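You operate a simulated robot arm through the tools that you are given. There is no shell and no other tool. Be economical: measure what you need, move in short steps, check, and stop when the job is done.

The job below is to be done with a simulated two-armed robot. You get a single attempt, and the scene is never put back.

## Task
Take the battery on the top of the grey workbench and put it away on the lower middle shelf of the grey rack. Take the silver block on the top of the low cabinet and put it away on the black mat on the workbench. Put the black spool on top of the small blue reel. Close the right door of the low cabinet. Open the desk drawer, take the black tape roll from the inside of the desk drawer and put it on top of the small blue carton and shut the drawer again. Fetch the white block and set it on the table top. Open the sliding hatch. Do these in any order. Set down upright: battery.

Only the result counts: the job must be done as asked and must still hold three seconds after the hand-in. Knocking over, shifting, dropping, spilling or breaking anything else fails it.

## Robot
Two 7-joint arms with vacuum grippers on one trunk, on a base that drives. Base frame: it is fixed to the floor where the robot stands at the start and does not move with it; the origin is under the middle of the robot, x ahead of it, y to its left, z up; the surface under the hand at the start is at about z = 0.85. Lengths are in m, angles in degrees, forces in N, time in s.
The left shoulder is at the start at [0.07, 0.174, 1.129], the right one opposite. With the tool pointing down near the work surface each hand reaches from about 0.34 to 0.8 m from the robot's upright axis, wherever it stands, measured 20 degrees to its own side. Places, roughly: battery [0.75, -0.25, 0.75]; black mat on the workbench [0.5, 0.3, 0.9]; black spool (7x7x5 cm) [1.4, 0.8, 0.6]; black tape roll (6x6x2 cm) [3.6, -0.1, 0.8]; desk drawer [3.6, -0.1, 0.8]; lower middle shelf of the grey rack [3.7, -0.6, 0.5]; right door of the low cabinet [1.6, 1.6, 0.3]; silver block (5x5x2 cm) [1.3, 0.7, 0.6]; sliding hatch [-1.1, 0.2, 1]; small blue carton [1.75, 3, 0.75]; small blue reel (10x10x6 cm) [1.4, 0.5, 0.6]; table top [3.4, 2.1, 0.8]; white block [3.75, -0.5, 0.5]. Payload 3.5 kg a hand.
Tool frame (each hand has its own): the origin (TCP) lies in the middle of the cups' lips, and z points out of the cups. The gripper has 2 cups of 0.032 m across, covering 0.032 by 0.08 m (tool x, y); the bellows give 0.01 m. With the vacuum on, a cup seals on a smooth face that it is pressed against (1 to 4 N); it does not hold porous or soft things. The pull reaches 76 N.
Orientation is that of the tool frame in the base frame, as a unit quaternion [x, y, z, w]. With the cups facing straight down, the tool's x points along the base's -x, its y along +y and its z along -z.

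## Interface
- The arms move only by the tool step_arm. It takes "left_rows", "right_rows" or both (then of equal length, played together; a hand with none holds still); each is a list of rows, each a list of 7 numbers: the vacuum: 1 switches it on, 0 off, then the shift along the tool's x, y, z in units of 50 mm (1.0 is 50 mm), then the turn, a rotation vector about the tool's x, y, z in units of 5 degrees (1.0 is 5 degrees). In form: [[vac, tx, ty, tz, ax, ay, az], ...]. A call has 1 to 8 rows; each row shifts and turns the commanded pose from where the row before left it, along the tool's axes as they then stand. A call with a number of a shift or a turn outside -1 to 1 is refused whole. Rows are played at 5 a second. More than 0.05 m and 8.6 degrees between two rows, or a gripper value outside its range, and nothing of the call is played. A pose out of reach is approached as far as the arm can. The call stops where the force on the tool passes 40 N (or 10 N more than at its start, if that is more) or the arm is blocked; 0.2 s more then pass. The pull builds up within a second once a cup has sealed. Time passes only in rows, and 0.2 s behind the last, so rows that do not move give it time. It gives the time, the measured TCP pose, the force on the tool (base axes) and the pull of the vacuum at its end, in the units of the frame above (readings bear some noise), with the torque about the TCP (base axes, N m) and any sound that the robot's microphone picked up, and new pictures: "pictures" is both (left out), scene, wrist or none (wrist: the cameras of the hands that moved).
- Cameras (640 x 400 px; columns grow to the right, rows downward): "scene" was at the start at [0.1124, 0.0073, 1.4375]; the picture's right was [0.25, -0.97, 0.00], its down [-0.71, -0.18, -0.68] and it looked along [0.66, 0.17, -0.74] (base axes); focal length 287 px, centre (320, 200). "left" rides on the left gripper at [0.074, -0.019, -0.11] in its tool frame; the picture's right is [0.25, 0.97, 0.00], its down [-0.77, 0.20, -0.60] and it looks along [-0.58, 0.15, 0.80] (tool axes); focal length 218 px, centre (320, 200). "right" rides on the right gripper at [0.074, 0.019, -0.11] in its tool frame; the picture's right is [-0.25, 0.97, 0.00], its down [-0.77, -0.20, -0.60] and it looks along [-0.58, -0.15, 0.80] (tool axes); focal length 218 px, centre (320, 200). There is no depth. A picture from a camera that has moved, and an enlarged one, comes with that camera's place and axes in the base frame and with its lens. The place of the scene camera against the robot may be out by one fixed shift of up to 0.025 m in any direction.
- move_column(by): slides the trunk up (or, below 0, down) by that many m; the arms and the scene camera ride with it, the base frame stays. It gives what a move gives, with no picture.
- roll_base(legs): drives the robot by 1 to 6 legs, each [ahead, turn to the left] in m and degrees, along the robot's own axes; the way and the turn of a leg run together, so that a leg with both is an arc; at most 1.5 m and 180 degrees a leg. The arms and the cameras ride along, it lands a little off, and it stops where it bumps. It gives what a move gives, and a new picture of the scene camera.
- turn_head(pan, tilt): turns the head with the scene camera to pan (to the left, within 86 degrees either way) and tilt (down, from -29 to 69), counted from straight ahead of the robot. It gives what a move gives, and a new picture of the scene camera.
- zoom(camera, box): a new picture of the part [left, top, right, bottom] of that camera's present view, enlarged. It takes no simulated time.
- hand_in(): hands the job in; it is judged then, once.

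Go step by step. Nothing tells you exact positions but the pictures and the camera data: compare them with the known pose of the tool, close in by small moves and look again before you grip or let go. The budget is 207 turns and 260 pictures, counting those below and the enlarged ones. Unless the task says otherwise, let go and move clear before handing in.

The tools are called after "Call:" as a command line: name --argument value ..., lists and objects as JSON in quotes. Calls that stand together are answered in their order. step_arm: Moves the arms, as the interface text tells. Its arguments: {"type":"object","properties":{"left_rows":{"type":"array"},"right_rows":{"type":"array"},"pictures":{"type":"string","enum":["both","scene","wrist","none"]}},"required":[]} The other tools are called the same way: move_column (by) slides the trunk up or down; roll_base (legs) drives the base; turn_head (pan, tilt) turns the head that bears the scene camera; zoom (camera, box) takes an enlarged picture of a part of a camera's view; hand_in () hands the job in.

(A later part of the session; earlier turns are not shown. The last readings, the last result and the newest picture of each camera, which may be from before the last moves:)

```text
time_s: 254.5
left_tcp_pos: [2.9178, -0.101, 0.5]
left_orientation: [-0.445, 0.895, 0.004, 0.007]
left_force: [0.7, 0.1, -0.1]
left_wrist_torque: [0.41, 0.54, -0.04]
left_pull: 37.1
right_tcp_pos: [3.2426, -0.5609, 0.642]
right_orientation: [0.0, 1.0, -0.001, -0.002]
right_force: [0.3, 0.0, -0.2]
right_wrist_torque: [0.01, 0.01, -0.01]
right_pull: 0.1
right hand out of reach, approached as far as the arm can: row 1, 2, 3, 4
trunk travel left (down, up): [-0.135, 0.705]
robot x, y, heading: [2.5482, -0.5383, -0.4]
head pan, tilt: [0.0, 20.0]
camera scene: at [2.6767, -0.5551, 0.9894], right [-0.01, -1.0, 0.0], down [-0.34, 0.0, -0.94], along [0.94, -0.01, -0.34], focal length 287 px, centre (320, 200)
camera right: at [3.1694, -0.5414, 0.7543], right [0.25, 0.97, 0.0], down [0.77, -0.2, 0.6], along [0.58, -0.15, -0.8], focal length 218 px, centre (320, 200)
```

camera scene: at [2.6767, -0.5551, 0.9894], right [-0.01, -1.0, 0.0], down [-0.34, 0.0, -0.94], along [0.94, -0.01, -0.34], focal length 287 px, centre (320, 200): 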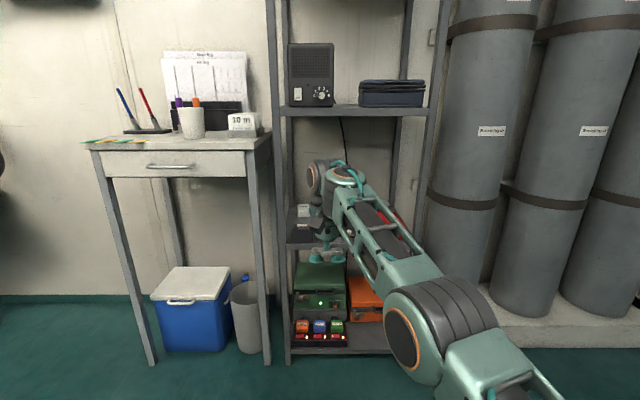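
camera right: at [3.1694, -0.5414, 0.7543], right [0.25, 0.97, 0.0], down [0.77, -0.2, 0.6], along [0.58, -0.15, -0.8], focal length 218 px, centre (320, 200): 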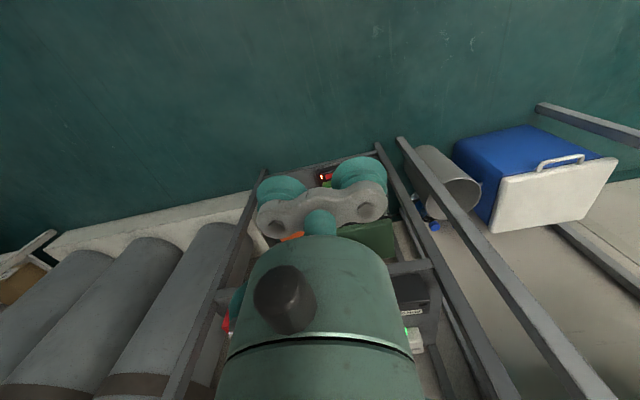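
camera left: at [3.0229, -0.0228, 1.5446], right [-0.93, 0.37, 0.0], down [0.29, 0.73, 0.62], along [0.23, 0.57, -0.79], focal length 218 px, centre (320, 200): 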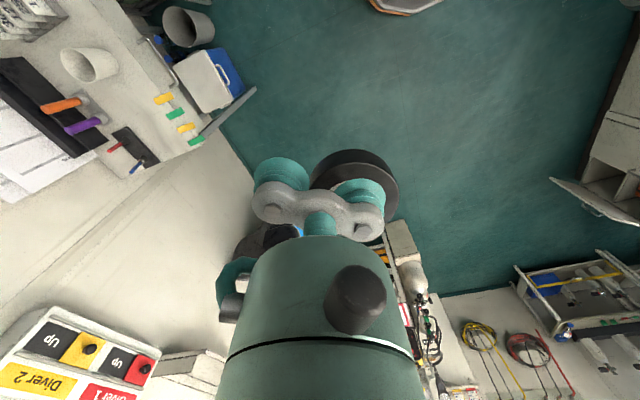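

Reach is limited at this height, and the elbow stays inside the rack's opening. I'll set the hand at y≈−0.51 with slightly less extension, then drive in.

Call:
step_arm --right_rows '[[0, 0.7, 0, 0, 0, 0, 0], [0, 0, 0.9, 0, 0, 0, 0], [0, 0, 0.16, -0.16, 0, 0, 0], [0, 0, 0, 0, 0, 0, 0]]' --pictures "none"

Call:
roll_base --legs '[[0.3, 0]]'

```text
time_s: 255.5
left_tcp_pos: [2.9174, -0.1009, 0.5002]
left_orientation: [-0.445, 0.895, 0.004, 0.007]
left_force: [-0.6, 0.1, -0.5]
left_wrist_torque: [0.45, 0.56, -0.02]
left_pull: 38.2
right_tcp_pos: [3.2079, -0.5094, 0.6497]
right_orientation: [0.001, 1.0, 0.001, -0.002]
right_force: [-1.0, -0.6, 0.5]
right_wrist_torque: [-0.01, 0.0, -0.02]
right_pull: 0.0
trunk travel left (down, up): [-0.135, 0.705]
robot x, y, heading: [2.5498, -0.5414, -0.5]
head pan, tilt: [0.0, 20.0]
```

```text
time_s: 257.5
left_tcp_pos: [3.2227, -0.1019, 0.4998]
left_orientation: [-0.445, 0.895, 0.003, 0.008]
left_force: [0.2, 0.1, -0.1]
left_wrist_torque: [0.48, 0.59, 0.01]
left_pull: 37.8
right_tcp_pos: [3.5106, -0.5108, 0.6498]
right_orientation: [0.001, 1.0, 0.0, -0.001]
right_force: [-0.2, -0.7, -0.6]
right_wrist_torque: [-0.01, -0.01, 0.02]
right_pull: 0.1
trunk travel left (down, up): [-0.135, 0.705]
robot x, y, heading: [2.8538, -0.5448, -0.5]
head pan, tilt: [0.0, 20.0]
camera scene: at [2.9808, -0.557, 0.9894], right [-0.01, -1.0, 0.0], down [-0.34, 0.0, -0.94], along [0.94, -0.01, -0.34], focal length 287 px, centre (320, 200)
```

scene: 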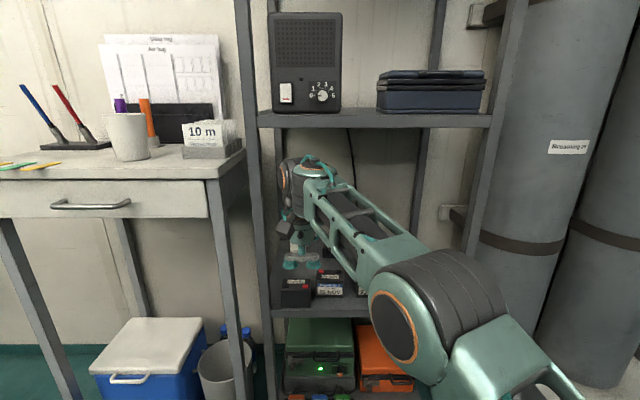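

Entering cleanly so far. A look with the wrist camera.

Call:
step_arm --right_rows '[[0, 0, 0, 0, 0, 0, 0]]' --pictures "wrist"

```text
time_s: 257.9
left_tcp_pos: [3.222, -0.1019, 0.5014]
left_orientation: [-0.445, 0.896, 0.003, 0.007]
left_force: [-0.3, 0.8, -0.5]
left_wrist_torque: [0.41, 0.57, 0.05]
left_pull: 37.8
right_tcp_pos: [3.5108, -0.5116, 0.6511]
right_orientation: [0.001, 1.0, 0.001, -0.002]
right_force: [-0.6, 0.2, 0.3]
right_wrist_torque: [0.01, -0.03, 0.0]
right_pull: 0.1
trunk travel left (down, up): [-0.135, 0.705]
robot x, y, heading: [2.8529, -0.5451, -0.2]
head pan, tilt: [0.0, 20.0]
camera right: at [3.4391, -0.4918, 0.7622], right [0.26, 0.97, 0.0], down [0.77, -0.2, 0.6], along [0.58, -0.15, -0.8], focal length 218 px, centre (320, 200)
```

right: 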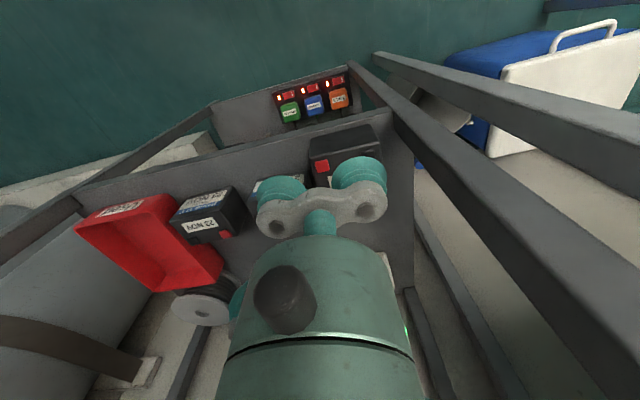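

Call:
roll_base --legs '[[0.22, 0]]'

Call:
step_arm --right_rows '[[0, 0, 0, 0, 0, 0, 0]]' --pictures "wrist"

```text
time_s: 259.6
left_tcp_pos: [3.444, -0.1036, 0.4998]
left_orientation: [-0.445, 0.895, 0.004, 0.007]
left_force: [-0.9, 0.8, -0.7]
left_wrist_torque: [0.41, 0.55, -0.03]
left_pull: 37.6
right_tcp_pos: [3.7335, -0.5126, 0.6507]
right_orientation: [0.0, 1.0, 0.0, -0.004]
right_force: [-0.2, -0.7, 0.3]
right_wrist_torque: [0.03, 0.01, 0.01]
right_pull: 0.1
trunk travel left (down, up): [-0.135, 0.705]
robot x, y, heading: [3.0719, -0.5438, -0.3]
head pan, tilt: [0.0, 20.0]
camera scene: at [3.2027, -0.5585, 0.9894], right [-0.01, -1.0, 0.0], down [-0.34, 0.0, -0.94], along [0.94, -0.01, -0.34], focal length 287 px, centre (320, 200)
```

scene: 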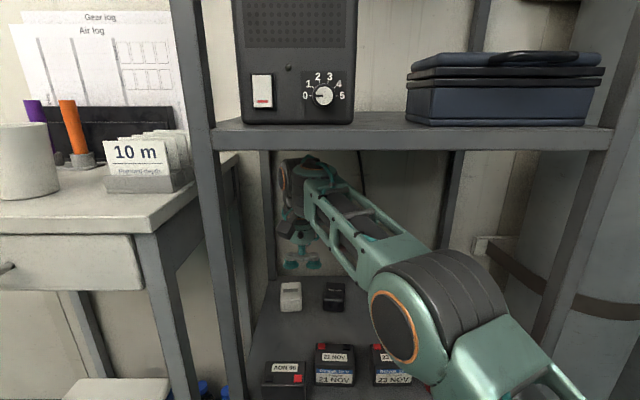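

```text
time_s: 260.0
left_tcp_pos: [3.443, -0.1038, 0.5]
left_orientation: [-0.446, 0.895, 0.004, 0.007]
left_force: [0.3, -0.6, -0.5]
left_wrist_torque: [0.43, 0.55, 0.0]
left_pull: 38.1
right_tcp_pos: [3.7334, -0.5125, 0.65]
right_orientation: [0.001, 1.0, 0.0, -0.003]
right_force: [0.0, -0.6, -0.2]
right_wrist_torque: [-0.03, 0.01, 0.02]
right_pull: 0.1
trunk travel left (down, up): [-0.135, 0.705]
robot x, y, heading: [3.073, -0.5426, -0.4]
head pan, tilt: [0.0, 20.0]
camera right: at [3.661, -0.4935, 0.7623], right [0.26, 0.97, 0.0], down [0.77, -0.2, 0.6], along [0.58, -0.15, -0.8], focal length 218 px, centre (320, 200)
```

right: 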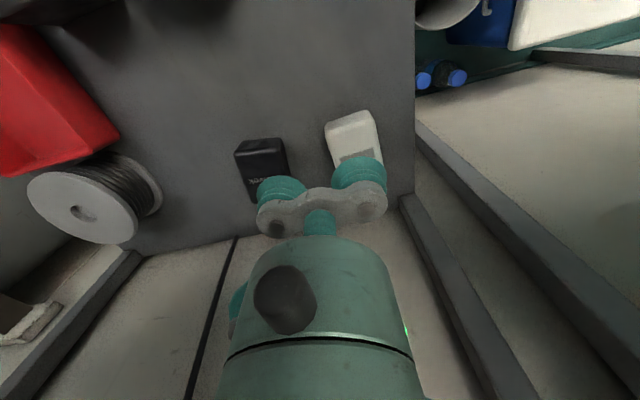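

The white block is right ahead under the right-hand cup. Zooming.

Call:
zoom --camera "right" --box '[290, 95, 410, 195]'

```text
4.00 times, centred on (350, 145) of right
camera zoom: at [3.661, -0.4935, 0.7623], right [0.26, 0.97, 0.0], down [0.77, -0.2, 0.6], along [0.58, -0.15, -0.8], focal length 873 px, centre (200, 420)
```

zoom: 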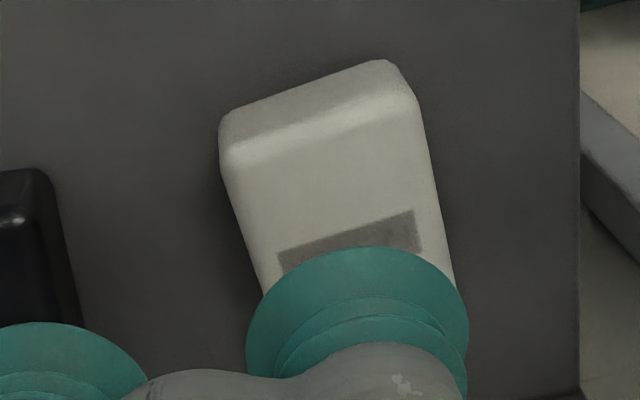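

Block centre ≈[3.757,-0.485], top ≈0.567. Lowering a bit, moving 2.4 cm forward, then pressing with vacuum.

Call:
step_arm --right_rows '[[0, 0, 0, 0.8, 0, 0, 0], [0, -0.47, 0.07, 0, 0, 0, 0], [0, 0, 0, 0, 0, 0, 0]]' --pictures "wrist"

```text
time_s: 260.8
left_tcp_pos: [3.4445, -0.1023, 0.5]
left_orientation: [-0.445, 0.895, 0.004, 0.007]
left_force: [0.5, 0.1, 0.2]
left_wrist_torque: [0.42, 0.56, -0.01]
left_pull: 37.8
right_tcp_pos: [3.7543, -0.5109, 0.6092]
right_orientation: [0.001, 1.0, 0.0, -0.002]
right_force: [1.0, 0.1, -0.1]
right_wrist_torque: [0.01, 0.03, 0.02]
right_pull: 0.2
trunk travel left (down, up): [-0.135, 0.705]
robot x, y, heading: [3.0728, -0.5462, -0.3]
head pan, tilt: [0.0, 20.0]
camera right: at [3.6818, -0.4906, 0.7218], right [0.26, 0.97, 0.0], down [0.77, -0.2, 0.6], along [0.58, -0.15, -0.8], focal length 218 px, centre (320, 200)
```

right: 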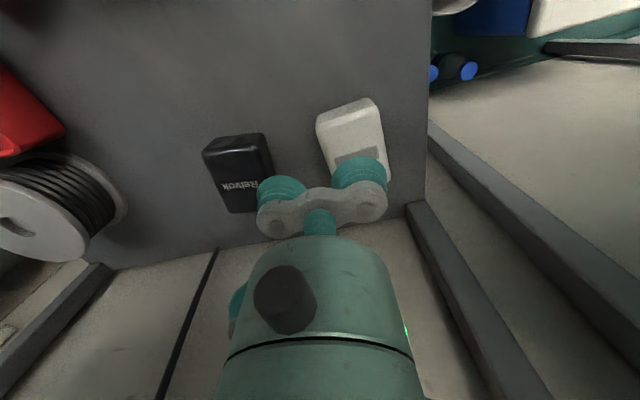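

Call:
step_arm --right_rows '[[1, 0, 0.09, 0.6, 0, 0, 0], [1, 0, 0, 0.2, 0, 0, 0], [1, 0, 0, 0.1, 0, 0, 0], [1, 0, 0, 0, 0, 0, 0], [1, 0, 0, 0, 0, 0, 0]]' --pictures "wrist"

```text
time_s: 262.0
left_tcp_pos: [3.4445, -0.1032, 0.5006]
left_orientation: [-0.445, 0.895, 0.003, 0.007]
left_force: [0.7, -0.8, -0.1]
left_wrist_torque: [0.45, 0.55, -0.02]
left_pull: 38.0
right_tcp_pos: [3.7562, -0.5055, 0.5649]
right_orientation: [0.001, 1.0, 0.0, -0.002]
right_force: [0.4, -0.4, 0.2]
right_wrist_torque: [0.77, -0.04, 0.01]
right_pull: 38.0
trunk travel left (down, up): [-0.135, 0.705]
robot x, y, heading: [3.0707, -0.5423, -0.3]
head pan, tilt: [0.0, 20.0]
camera right: at [3.6836, -0.4851, 0.6771], right [0.25, 0.97, 0.0], down [0.77, -0.2, 0.6], along [0.58, -0.15, -0.8], focal length 218 px, centre (320, 200)
```

right: 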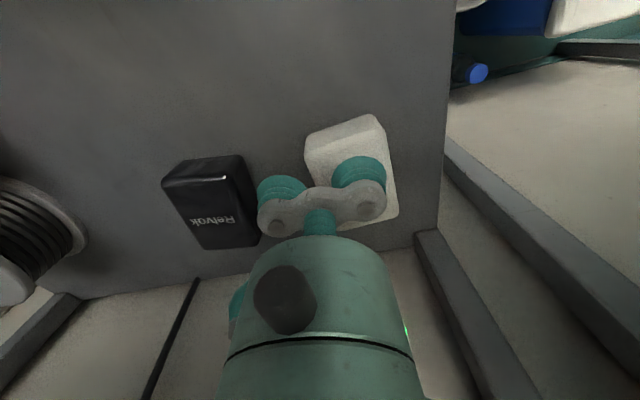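

Sealed. Lifting 8.5 cm with a little pull-back, then reversing out.

Call:
step_arm --right_rows '[[1, 0, 0, -0.3, 0, 0, 0], [1, 0.1, 0, -0.7, 0, 0, 0], [1, 0.3, 0, -0.7, 0, 0, 0], [1, 0, 0, 0, 0, 0, 0]]' --pictures "both"

```text
time_s: 263.0
left_tcp_pos: [3.4445, -0.1027, 0.4999]
left_orientation: [-0.445, 0.895, 0.003, 0.007]
left_force: [-0.8, 0.0, 0.5]
left_wrist_torque: [0.4, 0.57, -0.01]
left_pull: 38.5
right_tcp_pos: [3.735, -0.5038, 0.6492]
right_orientation: [0.001, 1.0, 0.0, -0.003]
right_force: [0.8, -1.2, -1.0]
right_wrist_torque: [0.79, -0.01, 0.0]
right_pull: 38.1
trunk travel left (down, up): [-0.135, 0.705]
robot x, y, heading: [3.0697, -0.5408, -0.2]
head pan, tilt: [0.0, 20.0]
camera scene: at [3.2024, -0.5585, 0.9894], right [-0.01, -1.0, 0.0], down [-0.34, 0.0, -0.94], along [0.94, -0.01, -0.34], focal length 287 px, centre (320, 200)
camera right: at [3.6629, -0.4843, 0.7619], right [0.25, 0.97, 0.0], down [0.77, -0.2, 0.6], along [0.58, -0.15, -0.8], focal length 218 px, centre (320, 200)
```

scene: 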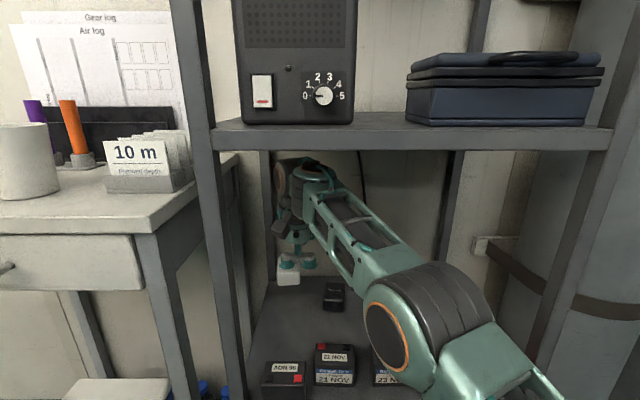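
right: 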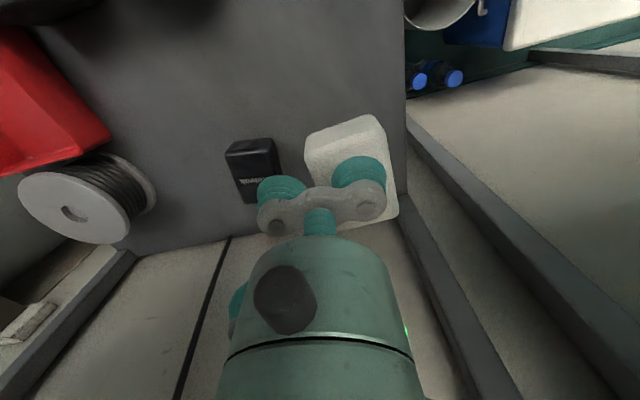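

Block held, clear above the batteries. Reversing out of the rack.

Call:
roll_base --legs '[[-0.5, 0]]'

Call:
move_column --by 0.4

Call:
move_column --by 0.25

```text
time_s: 266.0
left_tcp_pos: [2.9415, -0.0997, 0.5002]
left_orientation: [-0.444, 0.896, 0.003, 0.006]
left_force: [-0.3, 0.6, -0.7]
left_wrist_torque: [0.45, 0.59, 0.01]
left_pull: 38.0
right_tcp_pos: [3.2324, -0.502, 0.65]
right_orientation: [0.003, 1.0, 0.001, -0.002]
right_force: [-0.3, -0.4, -1.6]
right_wrist_torque: [0.74, 0.01, -0.03]
right_pull: 37.8
trunk travel left (down, up): [-0.135, 0.705]
robot x, y, heading: [2.57, -0.5415, -0.8]
head pan, tilt: [0.0, 20.0]
camera scene: at [2.6987, -0.5548, 0.9895], right [-0.01, -1.0, 0.0], down [-0.34, 0.0, -0.94], along [0.94, -0.01, -0.34], focal length 287 px, centre (320, 200)
```

scene: 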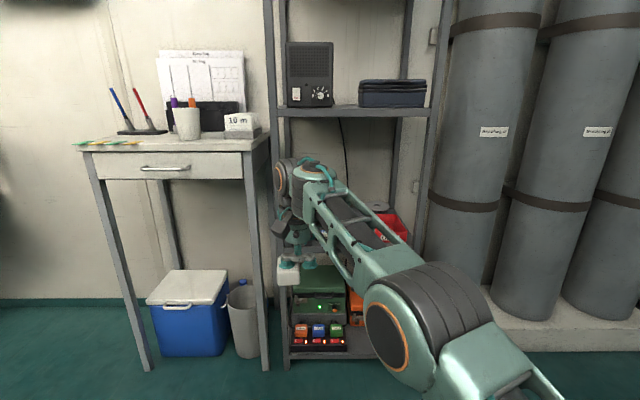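

```text
time_s: 269.8
left_tcp_pos: [2.9422, -0.1004, 0.9004]
left_orientation: [-0.444, 0.896, 0.004, 0.007]
left_force: [-0.4, -0.1, -0.5]
left_wrist_torque: [0.4, 0.52, -0.03]
left_pull: 37.7
right_tcp_pos: [3.2318, -0.5024, 1.0491]
right_orientation: [0.004, 1.0, 0.0, -0.002]
right_force: [-0.3, 0.0, -1.1]
right_wrist_torque: [0.76, 0.03, 0.01]
right_pull: 37.9
trunk travel left (down, up): [-0.535, 0.305]
robot x, y, heading: [2.5685, -0.5431, -0.8]
head pan, tilt: [0.0, 20.0]
```

```text
time_s: 272.4
left_tcp_pos: [2.9428, -0.0998, 1.1497]
left_orientation: [-0.444, 0.896, 0.003, 0.007]
left_force: [-0.6, 0.2, -0.7]
left_wrist_torque: [0.44, 0.59, -0.03]
left_pull: 38.0
right_tcp_pos: [3.2314, -0.5024, 1.2986]
right_orientation: [0.003, 1.0, 0.0, -0.003]
right_force: [-0.2, 0.2, -1.0]
right_wrist_torque: [0.75, 0.03, 0.0]
right_pull: 37.8
trunk travel left (down, up): [-0.785, 0.055]
robot x, y, heading: [2.5693, -0.5412, -0.8]
head pan, tilt: [0.0, 20.0]
```

Next: the table top near the far wall for the white block. Driving up the aisle with gentle turns.

Call:
roll_base --legs '[[-0.2, 0], [0, 30], [0, 30], [0, 30.8]]'

Call:
roll_base --legs '[[1.1, 0], [1.05, 0], [0, -30], [0, -30], [0, -30]]'

Call:
turn_head --pan 0 --tilt 40

```text
time_s: 278.4
left_tcp_pos: [1.9237, -0.1758, 1.1517]
left_orientation: [0.951, -0.31, -0.007, -0.003]
left_force: [-0.6, 0.2, -1.3]
left_wrist_torque: [-0.57, 0.4, -0.03]
left_pull: 37.9
right_tcp_pos: [2.3185, 0.1223, 1.2993]
right_orientation: [0.713, -0.701, 0.002, 0.002]
right_force: [0.7, -0.1, -1.5]
right_wrist_torque: [-0.03, 0.76, 0.04]
right_pull: 37.6
trunk travel left (down, up): [-0.785, 0.055]
robot x, y, heading: [2.3691, -0.5389, 90.4]
head pan, tilt: [0.0, 20.0]
camera scene: at [2.3552, -0.4074, 1.6394], right [1.0, 0.01, 0.0], down [0.0, -0.34, -0.94], along [-0.01, 0.94, -0.34], focal length 287 px, centre (320, 200)
```

scene: 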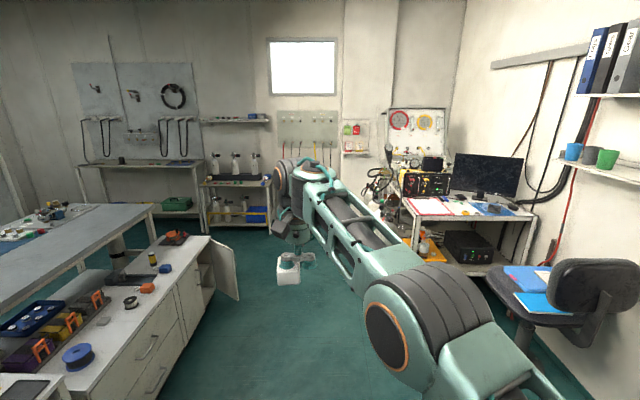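

```text
time_s: 293.5
left_tcp_pos: [2.6952, 2.0647, 1.1503]
left_orientation: [-0.458, 0.889, 0.003, 0.006]
left_force: [0.6, 0.5, -1.4]
left_wrist_torque: [0.42, 0.53, -0.02]
left_pull: 37.3
right_tcp_pos: [2.9963, 1.6746, 1.2987]
right_orientation: [-0.014, 1.0, -0.001, -0.003]
right_force: [0.0, 0.6, -1.5]
right_wrist_torque: [0.76, 0.02, -0.03]
right_pull: 38.1
trunk travel left (down, up): [-0.785, 0.055]
robot x, y, heading: [2.3348, 1.6106, 1.2]
head pan, tilt: [0.0, 20.0]
camera scene: at [2.4653, 1.6044, 1.6394], right [0.02, -1.0, 0.0], down [-0.34, -0.01, -0.94], along [0.94, 0.02, -0.34], focal length 287 px, centre (320, 200)
```

scene: 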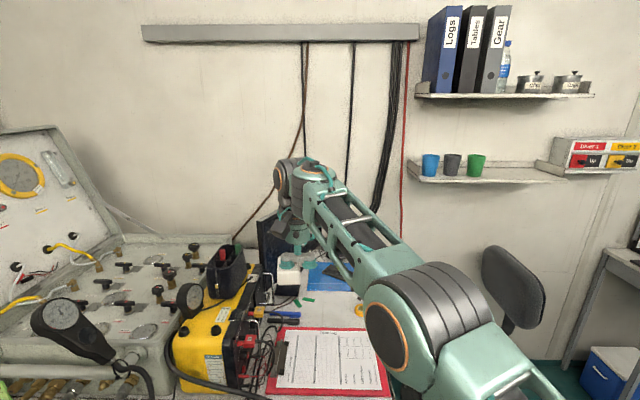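

```text
time_s: 294.4
left_tcp_pos: [2.6952, 2.0644, 1.151]
left_orientation: [-0.458, 0.889, 0.005, 0.007]
left_force: [0.1, 1.1, -0.6]
left_wrist_torque: [0.43, 0.55, -0.02]
left_pull: 37.6
right_tcp_pos: [2.9965, 1.6735, 1.2988]
right_orientation: [-0.013, 1.0, 0.0, -0.003]
right_force: [-0.1, -0.5, -2.1]
right_wrist_torque: [0.78, 0.0, 0.0]
right_pull: 38.2
trunk travel left (down, up): [-0.785, 0.055]
robot x, y, heading: [2.3347, 1.6125, 1.0]
head pan, tilt: [0.0, 40.0]
camera scene: at [2.4572, 1.6033, 1.6081], right [0.02, -1.0, 0.0], down [-0.64, -0.01, -0.77], along [0.77, 0.02, -0.64], focal length 287 px, centre (320, 200)
```

scene: 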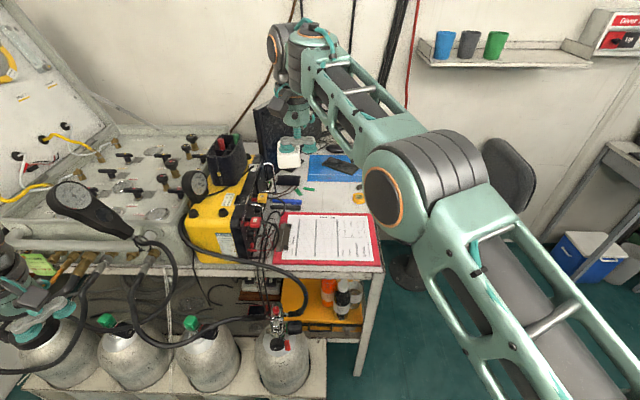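

The table is cluttered. Looking for a free patch with the wrist camera and a zoom.

Call:
zoom --camera "scene" --box '[230, 130, 410, 280]'

Call:
step_arm --right_rows '[[1, 0, 0, 0, 0, 0, 0]]' --pictures "wrist"

```text
2.67 times, centred on (320, 205) of scene
camera zoom: at [2.4572, 1.6033, 1.6081], right [0.02, -1.0, 0.0], down [-0.64, -0.01, -0.77], along [0.77, 0.02, -0.64], focal length 765 px, centre (320, 187)
```

zoom: 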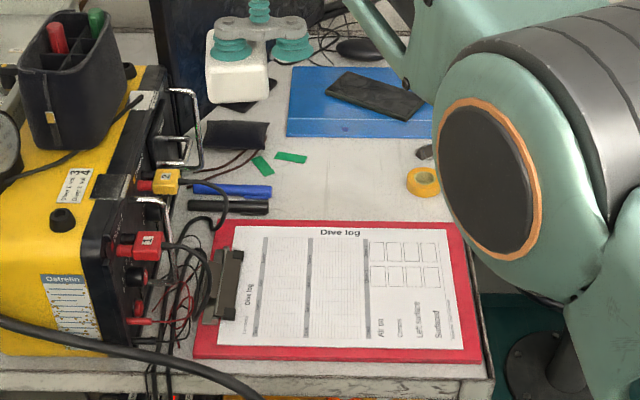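

```text
time_s: 294.8
left_tcp_pos: [2.6945, 2.0651, 1.1505]
left_orientation: [-0.458, 0.889, 0.004, 0.006]
left_force: [-0.3, -0.8, 0.6]
left_wrist_torque: [0.39, 0.55, -0.05]
left_pull: 38.1
right_tcp_pos: [2.9962, 1.6731, 1.2993]
right_orientation: [-0.013, 1.0, 0.0, -0.003]
right_force: [0.0, -0.5, -1.6]
right_wrist_torque: [0.73, 0.01, 0.0]
right_pull: 37.7
trunk travel left (down, up): [-0.785, 0.055]
robot x, y, heading: [2.3393, 1.6144, 1.3]
head pan, tilt: [0.0, 40.0]
camera right: at [2.9238, 1.6905, 1.4115], right [0.23, 0.97, 0.0], down [0.78, -0.18, 0.6], along [0.58, -0.14, -0.8], focal length 218 px, centre (320, 200)
```

right: 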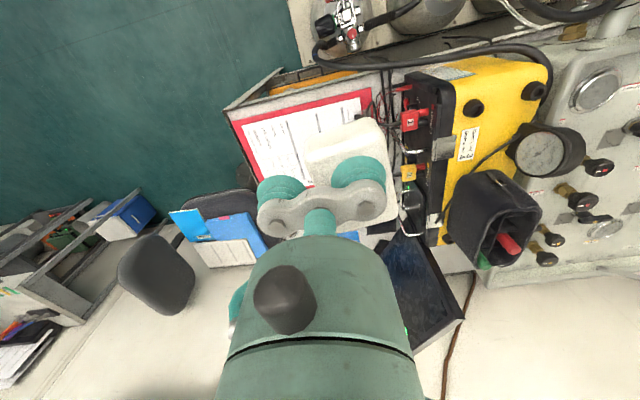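

A free patch lies behind the clipboard around [3.43,1.58]. It's reachable from the table's right end, so I'll drive to about (2.9,1.08) and face it diagonally.

Call:
roll_base --legs '[[0, -22], [0, -22], [0.775, 0]]'

Call:
roll_base --legs '[[0, 32], [0, 32], [0, 31]]'

Call:
turn_head --pan 0 --tilt 45

```text
time_s: 299.6
left_tcp_pos: [3.1537, 1.4939, 1.1492]
left_orientation: [-0.123, 0.992, -0.001, 0.006]
left_force: [-0.1, 0.6, -0.5]
left_wrist_torque: [0.62, 0.15, -0.02]
left_pull: 37.6
right_tcp_pos: [3.1307, 1.0009, 1.3004]
right_orientation: [0.333, 0.943, 0.0, 0.002]
right_force: [0.1, 0.8, -1.4]
right_wrist_torque: [0.62, -0.49, -0.02]
right_pull: 37.7
trunk travel left (down, up): [-0.785, 0.055]
robot x, y, heading: [2.5857, 1.3755, -34.7]
head pan, tilt: [0.0, 40.0]
stopped in leg 3: the robot was blocked; the commanded pose is now the measured one
camera scene: at [2.6814, 1.2897, 1.6082], right [-0.57, -0.82, 0.0], down [-0.53, 0.36, -0.77], along [0.63, -0.43, -0.64], focal length 287 px, centre (320, 200)
```

scene: 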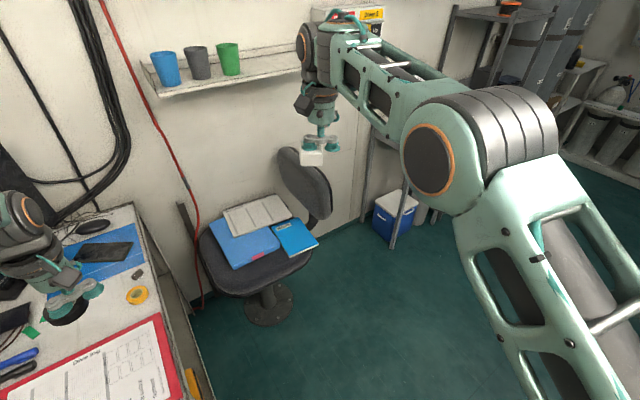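

```text
time_s: 304.6
left_tcp_pos: [2.424, 1.9356, 1.1505]
left_orientation: [0.813, -0.582, -0.004, -0.004]
left_force: [-0.8, -0.2, -1.3]
left_wrist_torque: [-0.24, 0.64, -0.01]
left_pull: 38.2
right_tcp_pos: [2.9173, 1.9507, 1.3002]
right_orientation: [-0.467, 0.884, 0.001, 0.0]
right_force: [0.0, 0.4, -1.5]
right_wrist_torque: [0.41, 0.64, 0.01]
right_pull: 38.0
trunk travel left (down, up): [-0.785, 0.055]
robot x, y, heading: [2.5846, 1.3736, 60.1]
head pan, tilt: [0.0, 40.0]
camera scene: at [2.6382, 1.4804, 1.608], right [0.87, -0.5, 0.0], down [-0.32, -0.56, -0.77], along [0.38, 0.66, -0.64], focal length 287 px, centre (320, 200)
```

scene: 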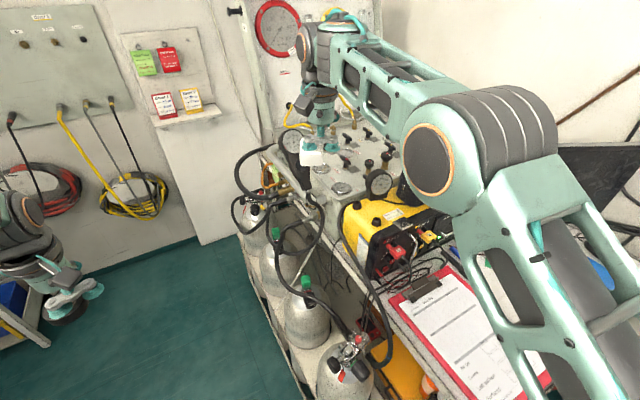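

```text
time_s: 305.2
left_tcp_pos: [2.4239, 1.9348, 1.1504]
left_orientation: [0.813, -0.582, -0.004, -0.005]
left_force: [-0.6, 0.2, -0.7]
left_wrist_torque: [-0.21, 0.63, -0.01]
left_pull: 37.7
right_tcp_pos: [2.9165, 1.9505, 1.3013]
right_orientation: [-0.467, 0.884, 0.002, 0.0]
right_force: [-0.1, 0.7, -1.8]
right_wrist_torque: [0.43, 0.67, -0.01]
right_pull: 37.7
trunk travel left (down, up): [-0.785, 0.055]
robot x, y, heading: [2.5863, 1.3777, 60.1]
head pan, tilt: [0.0, 45.0]
camera scene: at [2.6356, 1.4772, 1.6008], right [0.87, -0.5, 0.0], down [-0.35, -0.61, -0.71], along [0.35, 0.61, -0.71], focal length 287 px, centre (320, 200)
```

scene: 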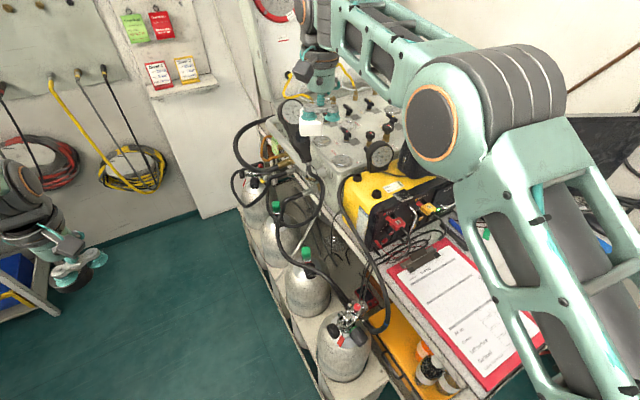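

The base bumped the cylinder rack corner and stopped; nothing appears disturbed. I'll back off diagonally and come in further from the corner.

Call:
roll_base --legs '[[-0.38, 0], [0, -30], [0, -31], [0.5, 0]]'

Call:
roll_base --legs '[[0, 25], [0, 25]]'

```text
time_s: 313.2
left_tcp_pos: [3.3064, 1.442, 1.1517]
left_orientation: [-0.402, 0.916, 0.002, 0.007]
left_force: [-1.2, -0.2, -0.9]
left_wrist_torque: [0.46, 0.49, -0.01]
left_pull: 37.7
right_tcp_pos: [3.5565, 1.016, 1.3015]
right_orientation: [0.05, 0.999, 0.002, 0.002]
right_force: [-0.1, 0.2, -2.3]
right_wrist_torque: [0.77, -0.09, -0.03]
right_pull: 37.8
trunk travel left (down, up): [-0.785, 0.055]
robot x, y, heading: [2.8949, 1.0299, -0.8]
head pan, tilt: [0.0, 45.0]
camera scene: at [3.0092, 1.0172, 1.6009], right [-0.02, -1.0, 0.0], down [-0.71, 0.02, -0.71], along [0.71, -0.02, -0.71], focal length 287 px, centre (320, 200)
```

scene: 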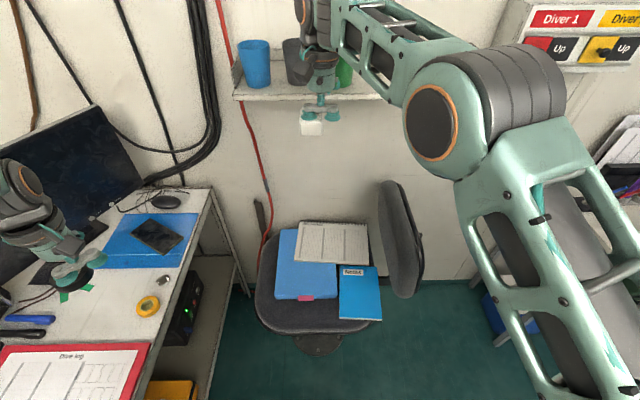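

```text
time_s: 316.1
left_tcp_pos: [2.846, 1.6114, 1.1505]
left_orientation: [0.751, -0.66, -0.004, -0.006]
left_force: [-0.3, -0.6, -0.5]
left_wrist_torque: [-0.09, 0.72, -0.02]
left_pull: 37.3
right_tcp_pos: [3.3336, 1.5307, 1.301]
right_orientation: [-0.377, 0.926, 0.002, 0.0]
right_force: [0.3, -0.9, -2.3]
right_wrist_torque: [0.53, 0.58, -0.04]
right_pull: 37.6
trunk travel left (down, up): [-0.785, 0.055]
robot x, y, heading: [2.8887, 1.0342, 48.9]
head pan, tilt: [0.0, 45.0]
camera scene: at [2.9669, 1.1188, 1.6007], right [0.75, -0.66, 0.0], down [-0.47, -0.53, -0.71], along [0.47, 0.53, -0.71], focal length 287 px, centre (320, 200)
```

scene: 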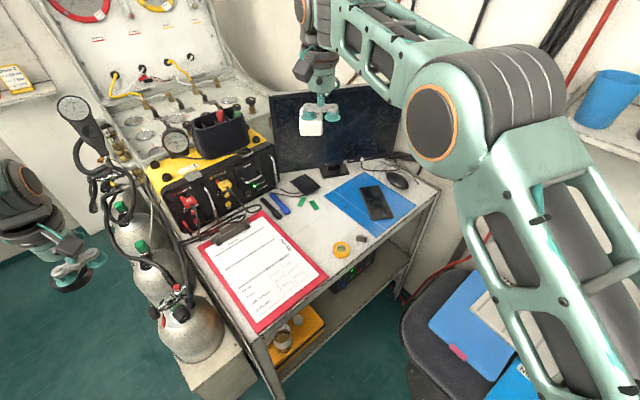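

Call:
zoom --camera "scene" --box '[250, 160, 410, 280]'

```text
3.33 times, centred on (330, 220) of scene
camera zoom: at [2.9669, 1.1188, 1.6007], right [0.75, -0.66, 0.0], down [-0.47, -0.53, -0.71], along [0.47, 0.53, -0.71], focal length 956 px, centre (287, 133)
```

zoom: 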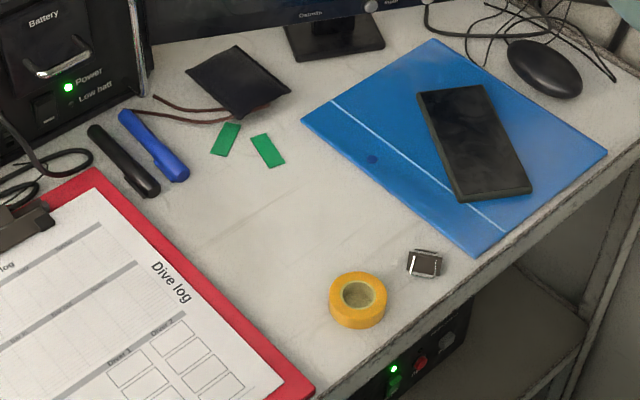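

A good open patch at about [3.41,1.62] between clipboard, mat and tape. Moving over it and down partway.

Call:
step_arm --right_rows '[[1, -0.78, -0.09, 0, 0, 0, 0], [1, -0.78, -0.09, 0, 0, 0, 0], [1, 0, 0, 1, 0, 0, 0], [1, 0, 0, 1, 0, 0, 0], [1, 0, 0, 1, 0, 0, 0], [1, 0, 0, 1, 0, 0, 0], [1, -0.78, -0.09, 0, 0, 0, 0], [1, 0, 0, 0, 0, 0, 0]]' --pictures "both"

```text
time_s: 317.0
left_tcp_pos: [2.8446, 1.6132, 1.1488]
left_orientation: [0.751, -0.66, -0.002, -0.005]
left_force: [0.3, 0.6, -0.1]
left_wrist_torque: [-0.09, 0.7, -0.01]
left_pull: 38.4
right_tcp_pos: [3.3681, 1.5482, 1.2465]
right_orientation: [-0.371, 0.929, 0.001, 0.003]
right_force: [-2.4, 3.2, -4.7]
right_wrist_torque: [0.31, 0.12, -0.32]
right_pull: 37.8
right hand out of reach, approached as far as the arm can: row 1, 2, 4
trunk travel left (down, up): [-0.785, 0.055]
robot x, y, heading: [2.8926, 1.0302, 48.8]
head pan, tilt: [0.0, 45.0]
stopped in row 4 (right hand): the force on the tool passed its limit at 80 N (the readings are from after the stop); the commanded pose is now the measured one
camera scene: at [2.9648, 1.1222, 1.6007], right [0.75, -0.66, 0.0], down [-0.47, -0.53, -0.71], along [0.47, 0.53, -0.71], focal length 287 px, centre (320, 200)
camera right: at [3.3023, 1.5107, 1.357], right [-0.48, 0.88, 0.0], down [0.7, 0.38, 0.61], along [0.53, 0.3, -0.79], focal length 218 px, centre (320, 200)
```

scene: 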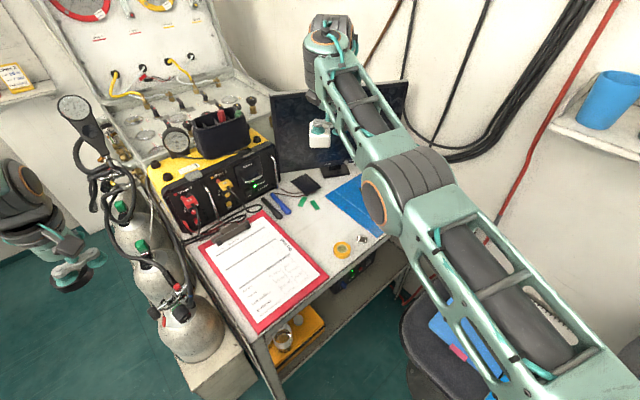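
right: 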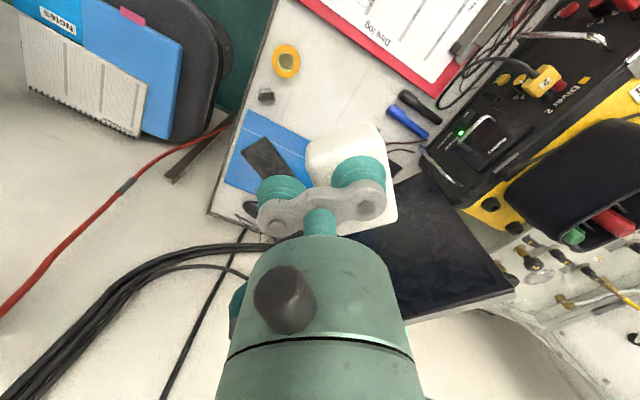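

The arm hit its reach limit up high (block still held). I'll pull back slightly, go down first, and then extend.

Call:
step_arm --right_rows '[[1, 0.5, 0, 0, 0, 0, 0], [1, 0.3, 0, 0.6, 0, 0, 0], [1, 0, 0, 0.9, 0, 0, 0], [1, 0, 0, 0.9, 0, 0, 0], [1, 0, 0, 0.9, 0, 0, 0], [1, 0, 0, 0.9, 0, 0, 0], [1, 0, 0, 0, 0, 0, 0]]' --pictures "none"

Call:
step_arm --right_rows '[[1, -0.7, 0, 0, 0, 0, 0], [1, -0.7, 0, 0, 0, 0, 0], [1, -0.5, 0, 0, 0, 0, 0], [1, 0, 0, 0, 0, 0, 0]]' --pictures "both"

```text
time_s: 317.2
left_tcp_pos: [2.8477, 1.611, 1.1522]
left_orientation: [0.75, -0.661, -0.004, -0.007]
left_force: [0.6, -0.1, -0.7]
left_wrist_torque: [-0.06, 0.67, -0.02]
left_pull: 38.1
right_tcp_pos: [3.3699, 1.5435, 1.2475]
right_orientation: [-0.361, 0.933, 0.006, 0.007]
right_force: [5.2, 5.6, -19.1]
right_wrist_torque: [0.75, -0.2, -0.18]
right_pull: 38.0
right hand out of reach, approached as far as the arm can: row 1
trunk travel left (down, up): [-0.785, 0.055]
robot x, y, heading: [2.8952, 1.0306, 48.8]
head pan, tilt: [0.0, 45.0]
stopped in row 1 (right hand): the force on the tool passed its limit at 154 N (the readings are from after the stop); the commanded pose is now the measured one
```

```text
time_s: 318.2
left_tcp_pos: [2.8455, 1.6116, 1.1498]
left_orientation: [0.751, -0.66, -0.003, -0.006]
left_force: [-0.1, -0.7, -0.5]
left_wrist_torque: [-0.1, 0.62, -0.05]
left_pull: 37.7
right_tcp_pos: [3.3951, 1.5484, 1.241]
right_orientation: [-0.361, 0.933, 0.004, 0.007]
right_force: [-0.4, -0.7, -1.7]
right_wrist_torque: [0.52, 0.52, 0.04]
right_pull: 37.9
right hand out of reach, approached as far as the arm can: row 1, 2, 3
trunk travel left (down, up): [-0.785, 0.055]
robot x, y, heading: [2.8944, 1.0328, 48.9]
head pan, tilt: [0.0, 45.0]
camera scene: at [2.9654, 1.1191, 1.6008], right [0.75, -0.66, 0.0], down [-0.47, -0.53, -0.71], along [0.47, 0.53, -0.71], focal length 287 px, centre (320, 200)
camera right: at [3.3272, 1.5127, 1.3507], right [-0.46, 0.89, 0.01], down [0.7, 0.36, 0.62], along [0.54, 0.29, -0.79], focal length 218 px, centre (320, 200)
```

scene: 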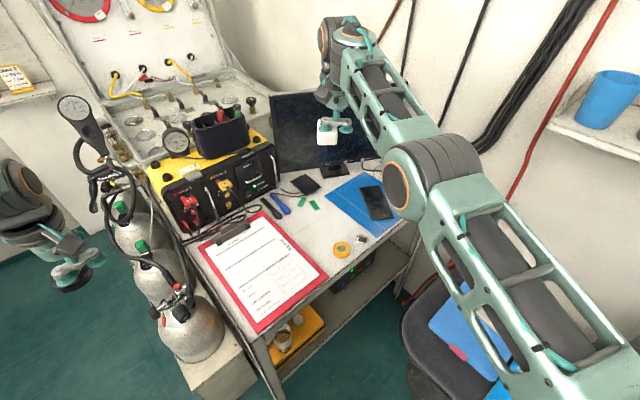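
right: 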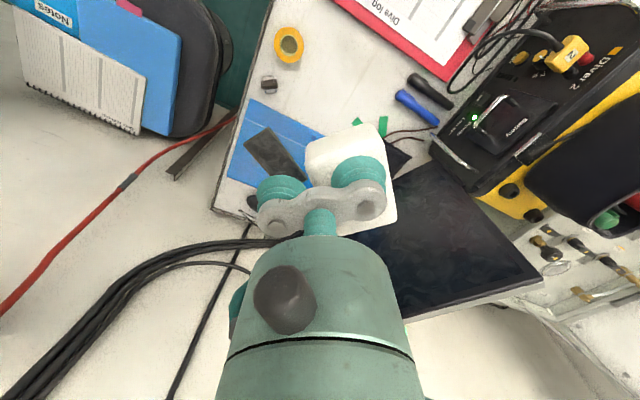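

I'll retract gently with small steps to find out whether something blocks.

Call:
step_arm --right_rows '[[1, 0.15, 0, 0, 0, 0, 0], [1, 0.2, 0, 0, 0, 0, 0], [1, 0.3, 0, 0, 0, 0, 0], [1, 0.4, 0, 0, 0, 0, 0], [1, 0.4, 0, 0, 0, 0, 0], [1, 0, 0, 0, 0, 0, 0]]' --pictures "none"

```text
time_s: 319.6
left_tcp_pos: [2.8454, 1.6131, 1.1499]
left_orientation: [0.751, -0.66, -0.003, -0.005]
left_force: [-0.4, 0.0, 0.5]
left_wrist_torque: [-0.05, 0.69, -0.01]
left_pull: 37.7
right_tcp_pos: [3.343, 1.4995, 1.2397]
right_orientation: [-0.361, 0.932, 0.005, 0.006]
right_force: [0.7, -0.2, -1.9]
right_wrist_torque: [0.55, 0.51, 0.02]
right_pull: 37.8
trunk travel left (down, up): [-0.785, 0.055]
robot x, y, heading: [2.8924, 1.0358, 48.4]
head pan, tilt: [0.0, 45.0]
```

Free. Now descending 0.28 m.

Call:
step_arm --right_rows '[[1, 0, 0, 0.5, 0, 0, 0], [1, 0, 0, 0.8, 0, 0, 0], [1, 0, 0, 0.9, 0, 0, 0], [1, 0, 0, 0.9, 0, 0, 0], [1, 0, 0, 0.9, 0, 0, 0], [1, 0, 0, 0.9, 0, 0, 0], [1, 0, 0, 0.6, 0, 0, 0], [1, 0, 0, 0, 0, 0, 0]]' --pictures "both"

```text
time_s: 321.4
left_tcp_pos: [2.8459, 1.6124, 1.1501]
left_orientation: [0.751, -0.66, -0.004, -0.007]
left_force: [0.7, -0.6, 0.3]
left_wrist_torque: [-0.09, 0.69, -0.03]
left_pull: 37.5
right_tcp_pos: [3.3448, 1.5039, 0.965]
right_orientation: [-0.361, 0.933, 0.005, 0.008]
right_force: [1.1, 0.2, -1.0]
right_wrist_torque: [0.51, 0.5, 0.02]
right_pull: 37.3
trunk travel left (down, up): [-0.785, 0.055]
robot x, y, heading: [2.8944, 1.0309, 48.3]
head pan, tilt: [0.0, 45.0]
camera scene: at [2.9657, 1.1188, 1.6008], right [0.75, -0.66, 0.0], down [-0.47, -0.53, -0.71], along [0.47, 0.53, -0.71], focal length 287 px, centre (320, 200)
camera right: at [3.277, 1.4673, 1.075], right [-0.46, 0.89, 0.01], down [0.7, 0.36, 0.62], along [0.54, 0.29, -0.79], focal length 218 px, centre (320, 200)
```

scene: 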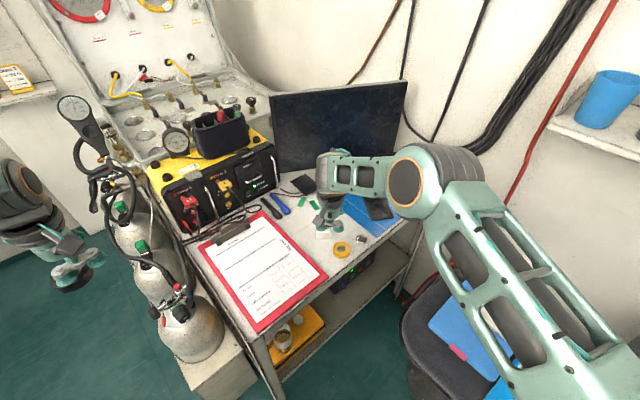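
right: 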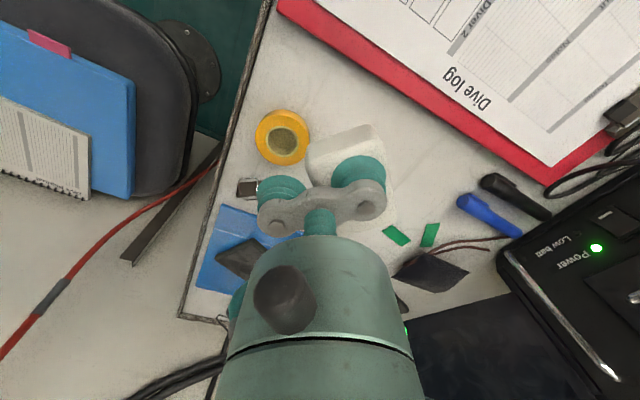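

Now it's in a good lower pose. The free region is x 3.30–3.54, y 1.52–1.69; I'll put the block at ≈[3.38,1.59].

Call:
step_arm --right_rows '[[1, -0.84, 0.16, 0, 0, 0, 0], [1, -0.83, 0.16, 0, 0, 0, 0], [1, 0, 0, 0.8, 0, 0, 0], [1, 0, 0, 0.6, 0, 0, 0], [1, 0, 0, 0, 0, 0, 0]]' --pictures "wrist"

```text
time_s: 322.6
left_tcp_pos: [2.847, 1.6116, 1.151]
left_orientation: [0.752, -0.659, -0.004, -0.007]
left_force: [-0.5, 1.0, -0.2]
left_wrist_torque: [-0.02, 0.69, -0.03]
left_pull: 37.6
right_tcp_pos: [3.3732, 1.5385, 0.9025]
right_orientation: [-0.361, 0.932, 0.004, 0.007]
right_force: [0.1, 0.2, -1.4]
right_wrist_torque: [0.55, 0.48, 0.0]
right_pull: 37.6
right hand out of reach, approached as far as the arm can: row 2, 3, 4
trunk travel left (down, up): [-0.785, 0.055]
robot x, y, heading: [2.8953, 1.0301, 48.6]
head pan, tilt: [0.0, 45.0]
camera right: at [3.3058, 1.5023, 1.0127], right [-0.47, 0.89, 0.01], down [0.7, 0.36, 0.62], along [0.54, 0.29, -0.79], focal length 218 px, centre (320, 200)
```

right: 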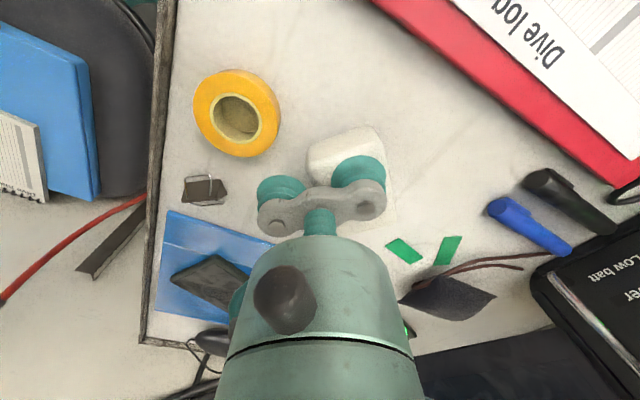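

Position is acceptable (clear of tape and clipboard). Lowering gently until contact.

Call:
step_arm --right_rows '[[1, 0, 0, 0.5, 0, 0, 0], [1, 0, 0, 0.3, 0, 0, 0], [1, 0, 0, 0.1, 0, 0, 0], [1, 0, 0, 0.1, 0, 0, 0], [1, 0, 0, 0, 0, 0, 0]]' --pictures "wrist"

```text
time_s: 323.3
left_tcp_pos: [2.8459, 1.6099, 1.151]
left_orientation: [0.75, -0.661, -0.003, -0.008]
left_force: [0.1, 0.9, -0.9]
left_wrist_torque: [-0.08, 0.72, -0.02]
left_pull: 38.4
right_tcp_pos: [3.3697, 1.5348, 0.8719]
right_orientation: [-0.36, 0.933, 0.009, 0.013]
right_force: [-3.0, -5.3, 21.8]
right_wrist_torque: [0.52, 0.72, 0.03]
right_pull: 38.0
right hand out of reach, approached as far as the arm can: row 1, 2
trunk travel left (down, up): [-0.785, 0.055]
robot x, y, heading: [2.894, 1.036, 48.7]
head pan, tilt: [0.0, 45.0]
stopped in row 3 (right hand): the force on the tool passed its limit at 45 N (the readings are from after the stop); the commanded pose is now the measured one
camera right: at [3.3014, 1.4964, 0.9822], right [-0.46, 0.89, 0.01], down [0.69, 0.35, 0.63], along [0.55, 0.3, -0.78], focal length 218 px, centre (320, 200)
```

right: 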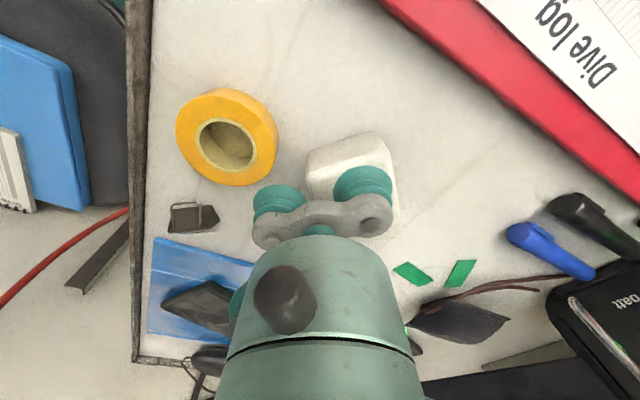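

Contact at z≈0.872 (table ≈0.83). Easing the load, releasing and lifting.

Call:
step_arm --right_rows '[[1, 0, 0, -0.06, 0, 0, 0], [0, 0, 0, 0, 0, 0, 0], [0, 0, 0, 0, 0, 0, 0], [0, 0, 0, 0, 0, 0, 0], [0, 0, 0, -0.2, 0, 0, 0], [0, 0, 0, -0.8, 0, 0, 0], [0, 0, 0, -1, 0, 0, 0], [0, 0, 0, 0, 0, 0, 0]]' --pictures "wrist"

```text
time_s: 325.1
left_tcp_pos: [2.8464, 1.6124, 1.1515]
left_orientation: [0.751, -0.66, -0.004, -0.005]
left_force: [-0.4, 0.3, 0.5]
left_wrist_torque: [-0.09, 0.69, -0.03]
left_pull: 37.7
right_tcp_pos: [3.3708, 1.5322, 0.9716]
right_orientation: [-0.361, 0.933, 0.007, 0.01]
right_force: [0.3, -0.7, 0.0]
right_wrist_torque: [0.02, 0.0, -0.02]
right_pull: 0.0
trunk travel left (down, up): [-0.785, 0.055]
robot x, y, heading: [2.8917, 1.0322, 48.4]
head pan, tilt: [0.0, 45.0]
camera right: at [3.3013, 1.4946, 1.0806], right [-0.46, 0.89, 0.01], down [0.7, 0.36, 0.62], along [0.55, 0.3, -0.78], focal length 218 px, centre (320, 200)
```

right: 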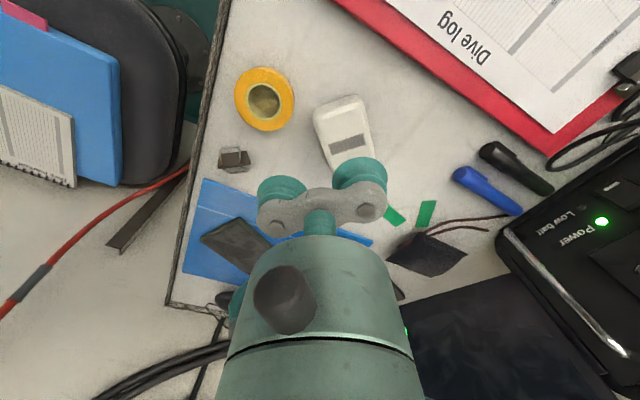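

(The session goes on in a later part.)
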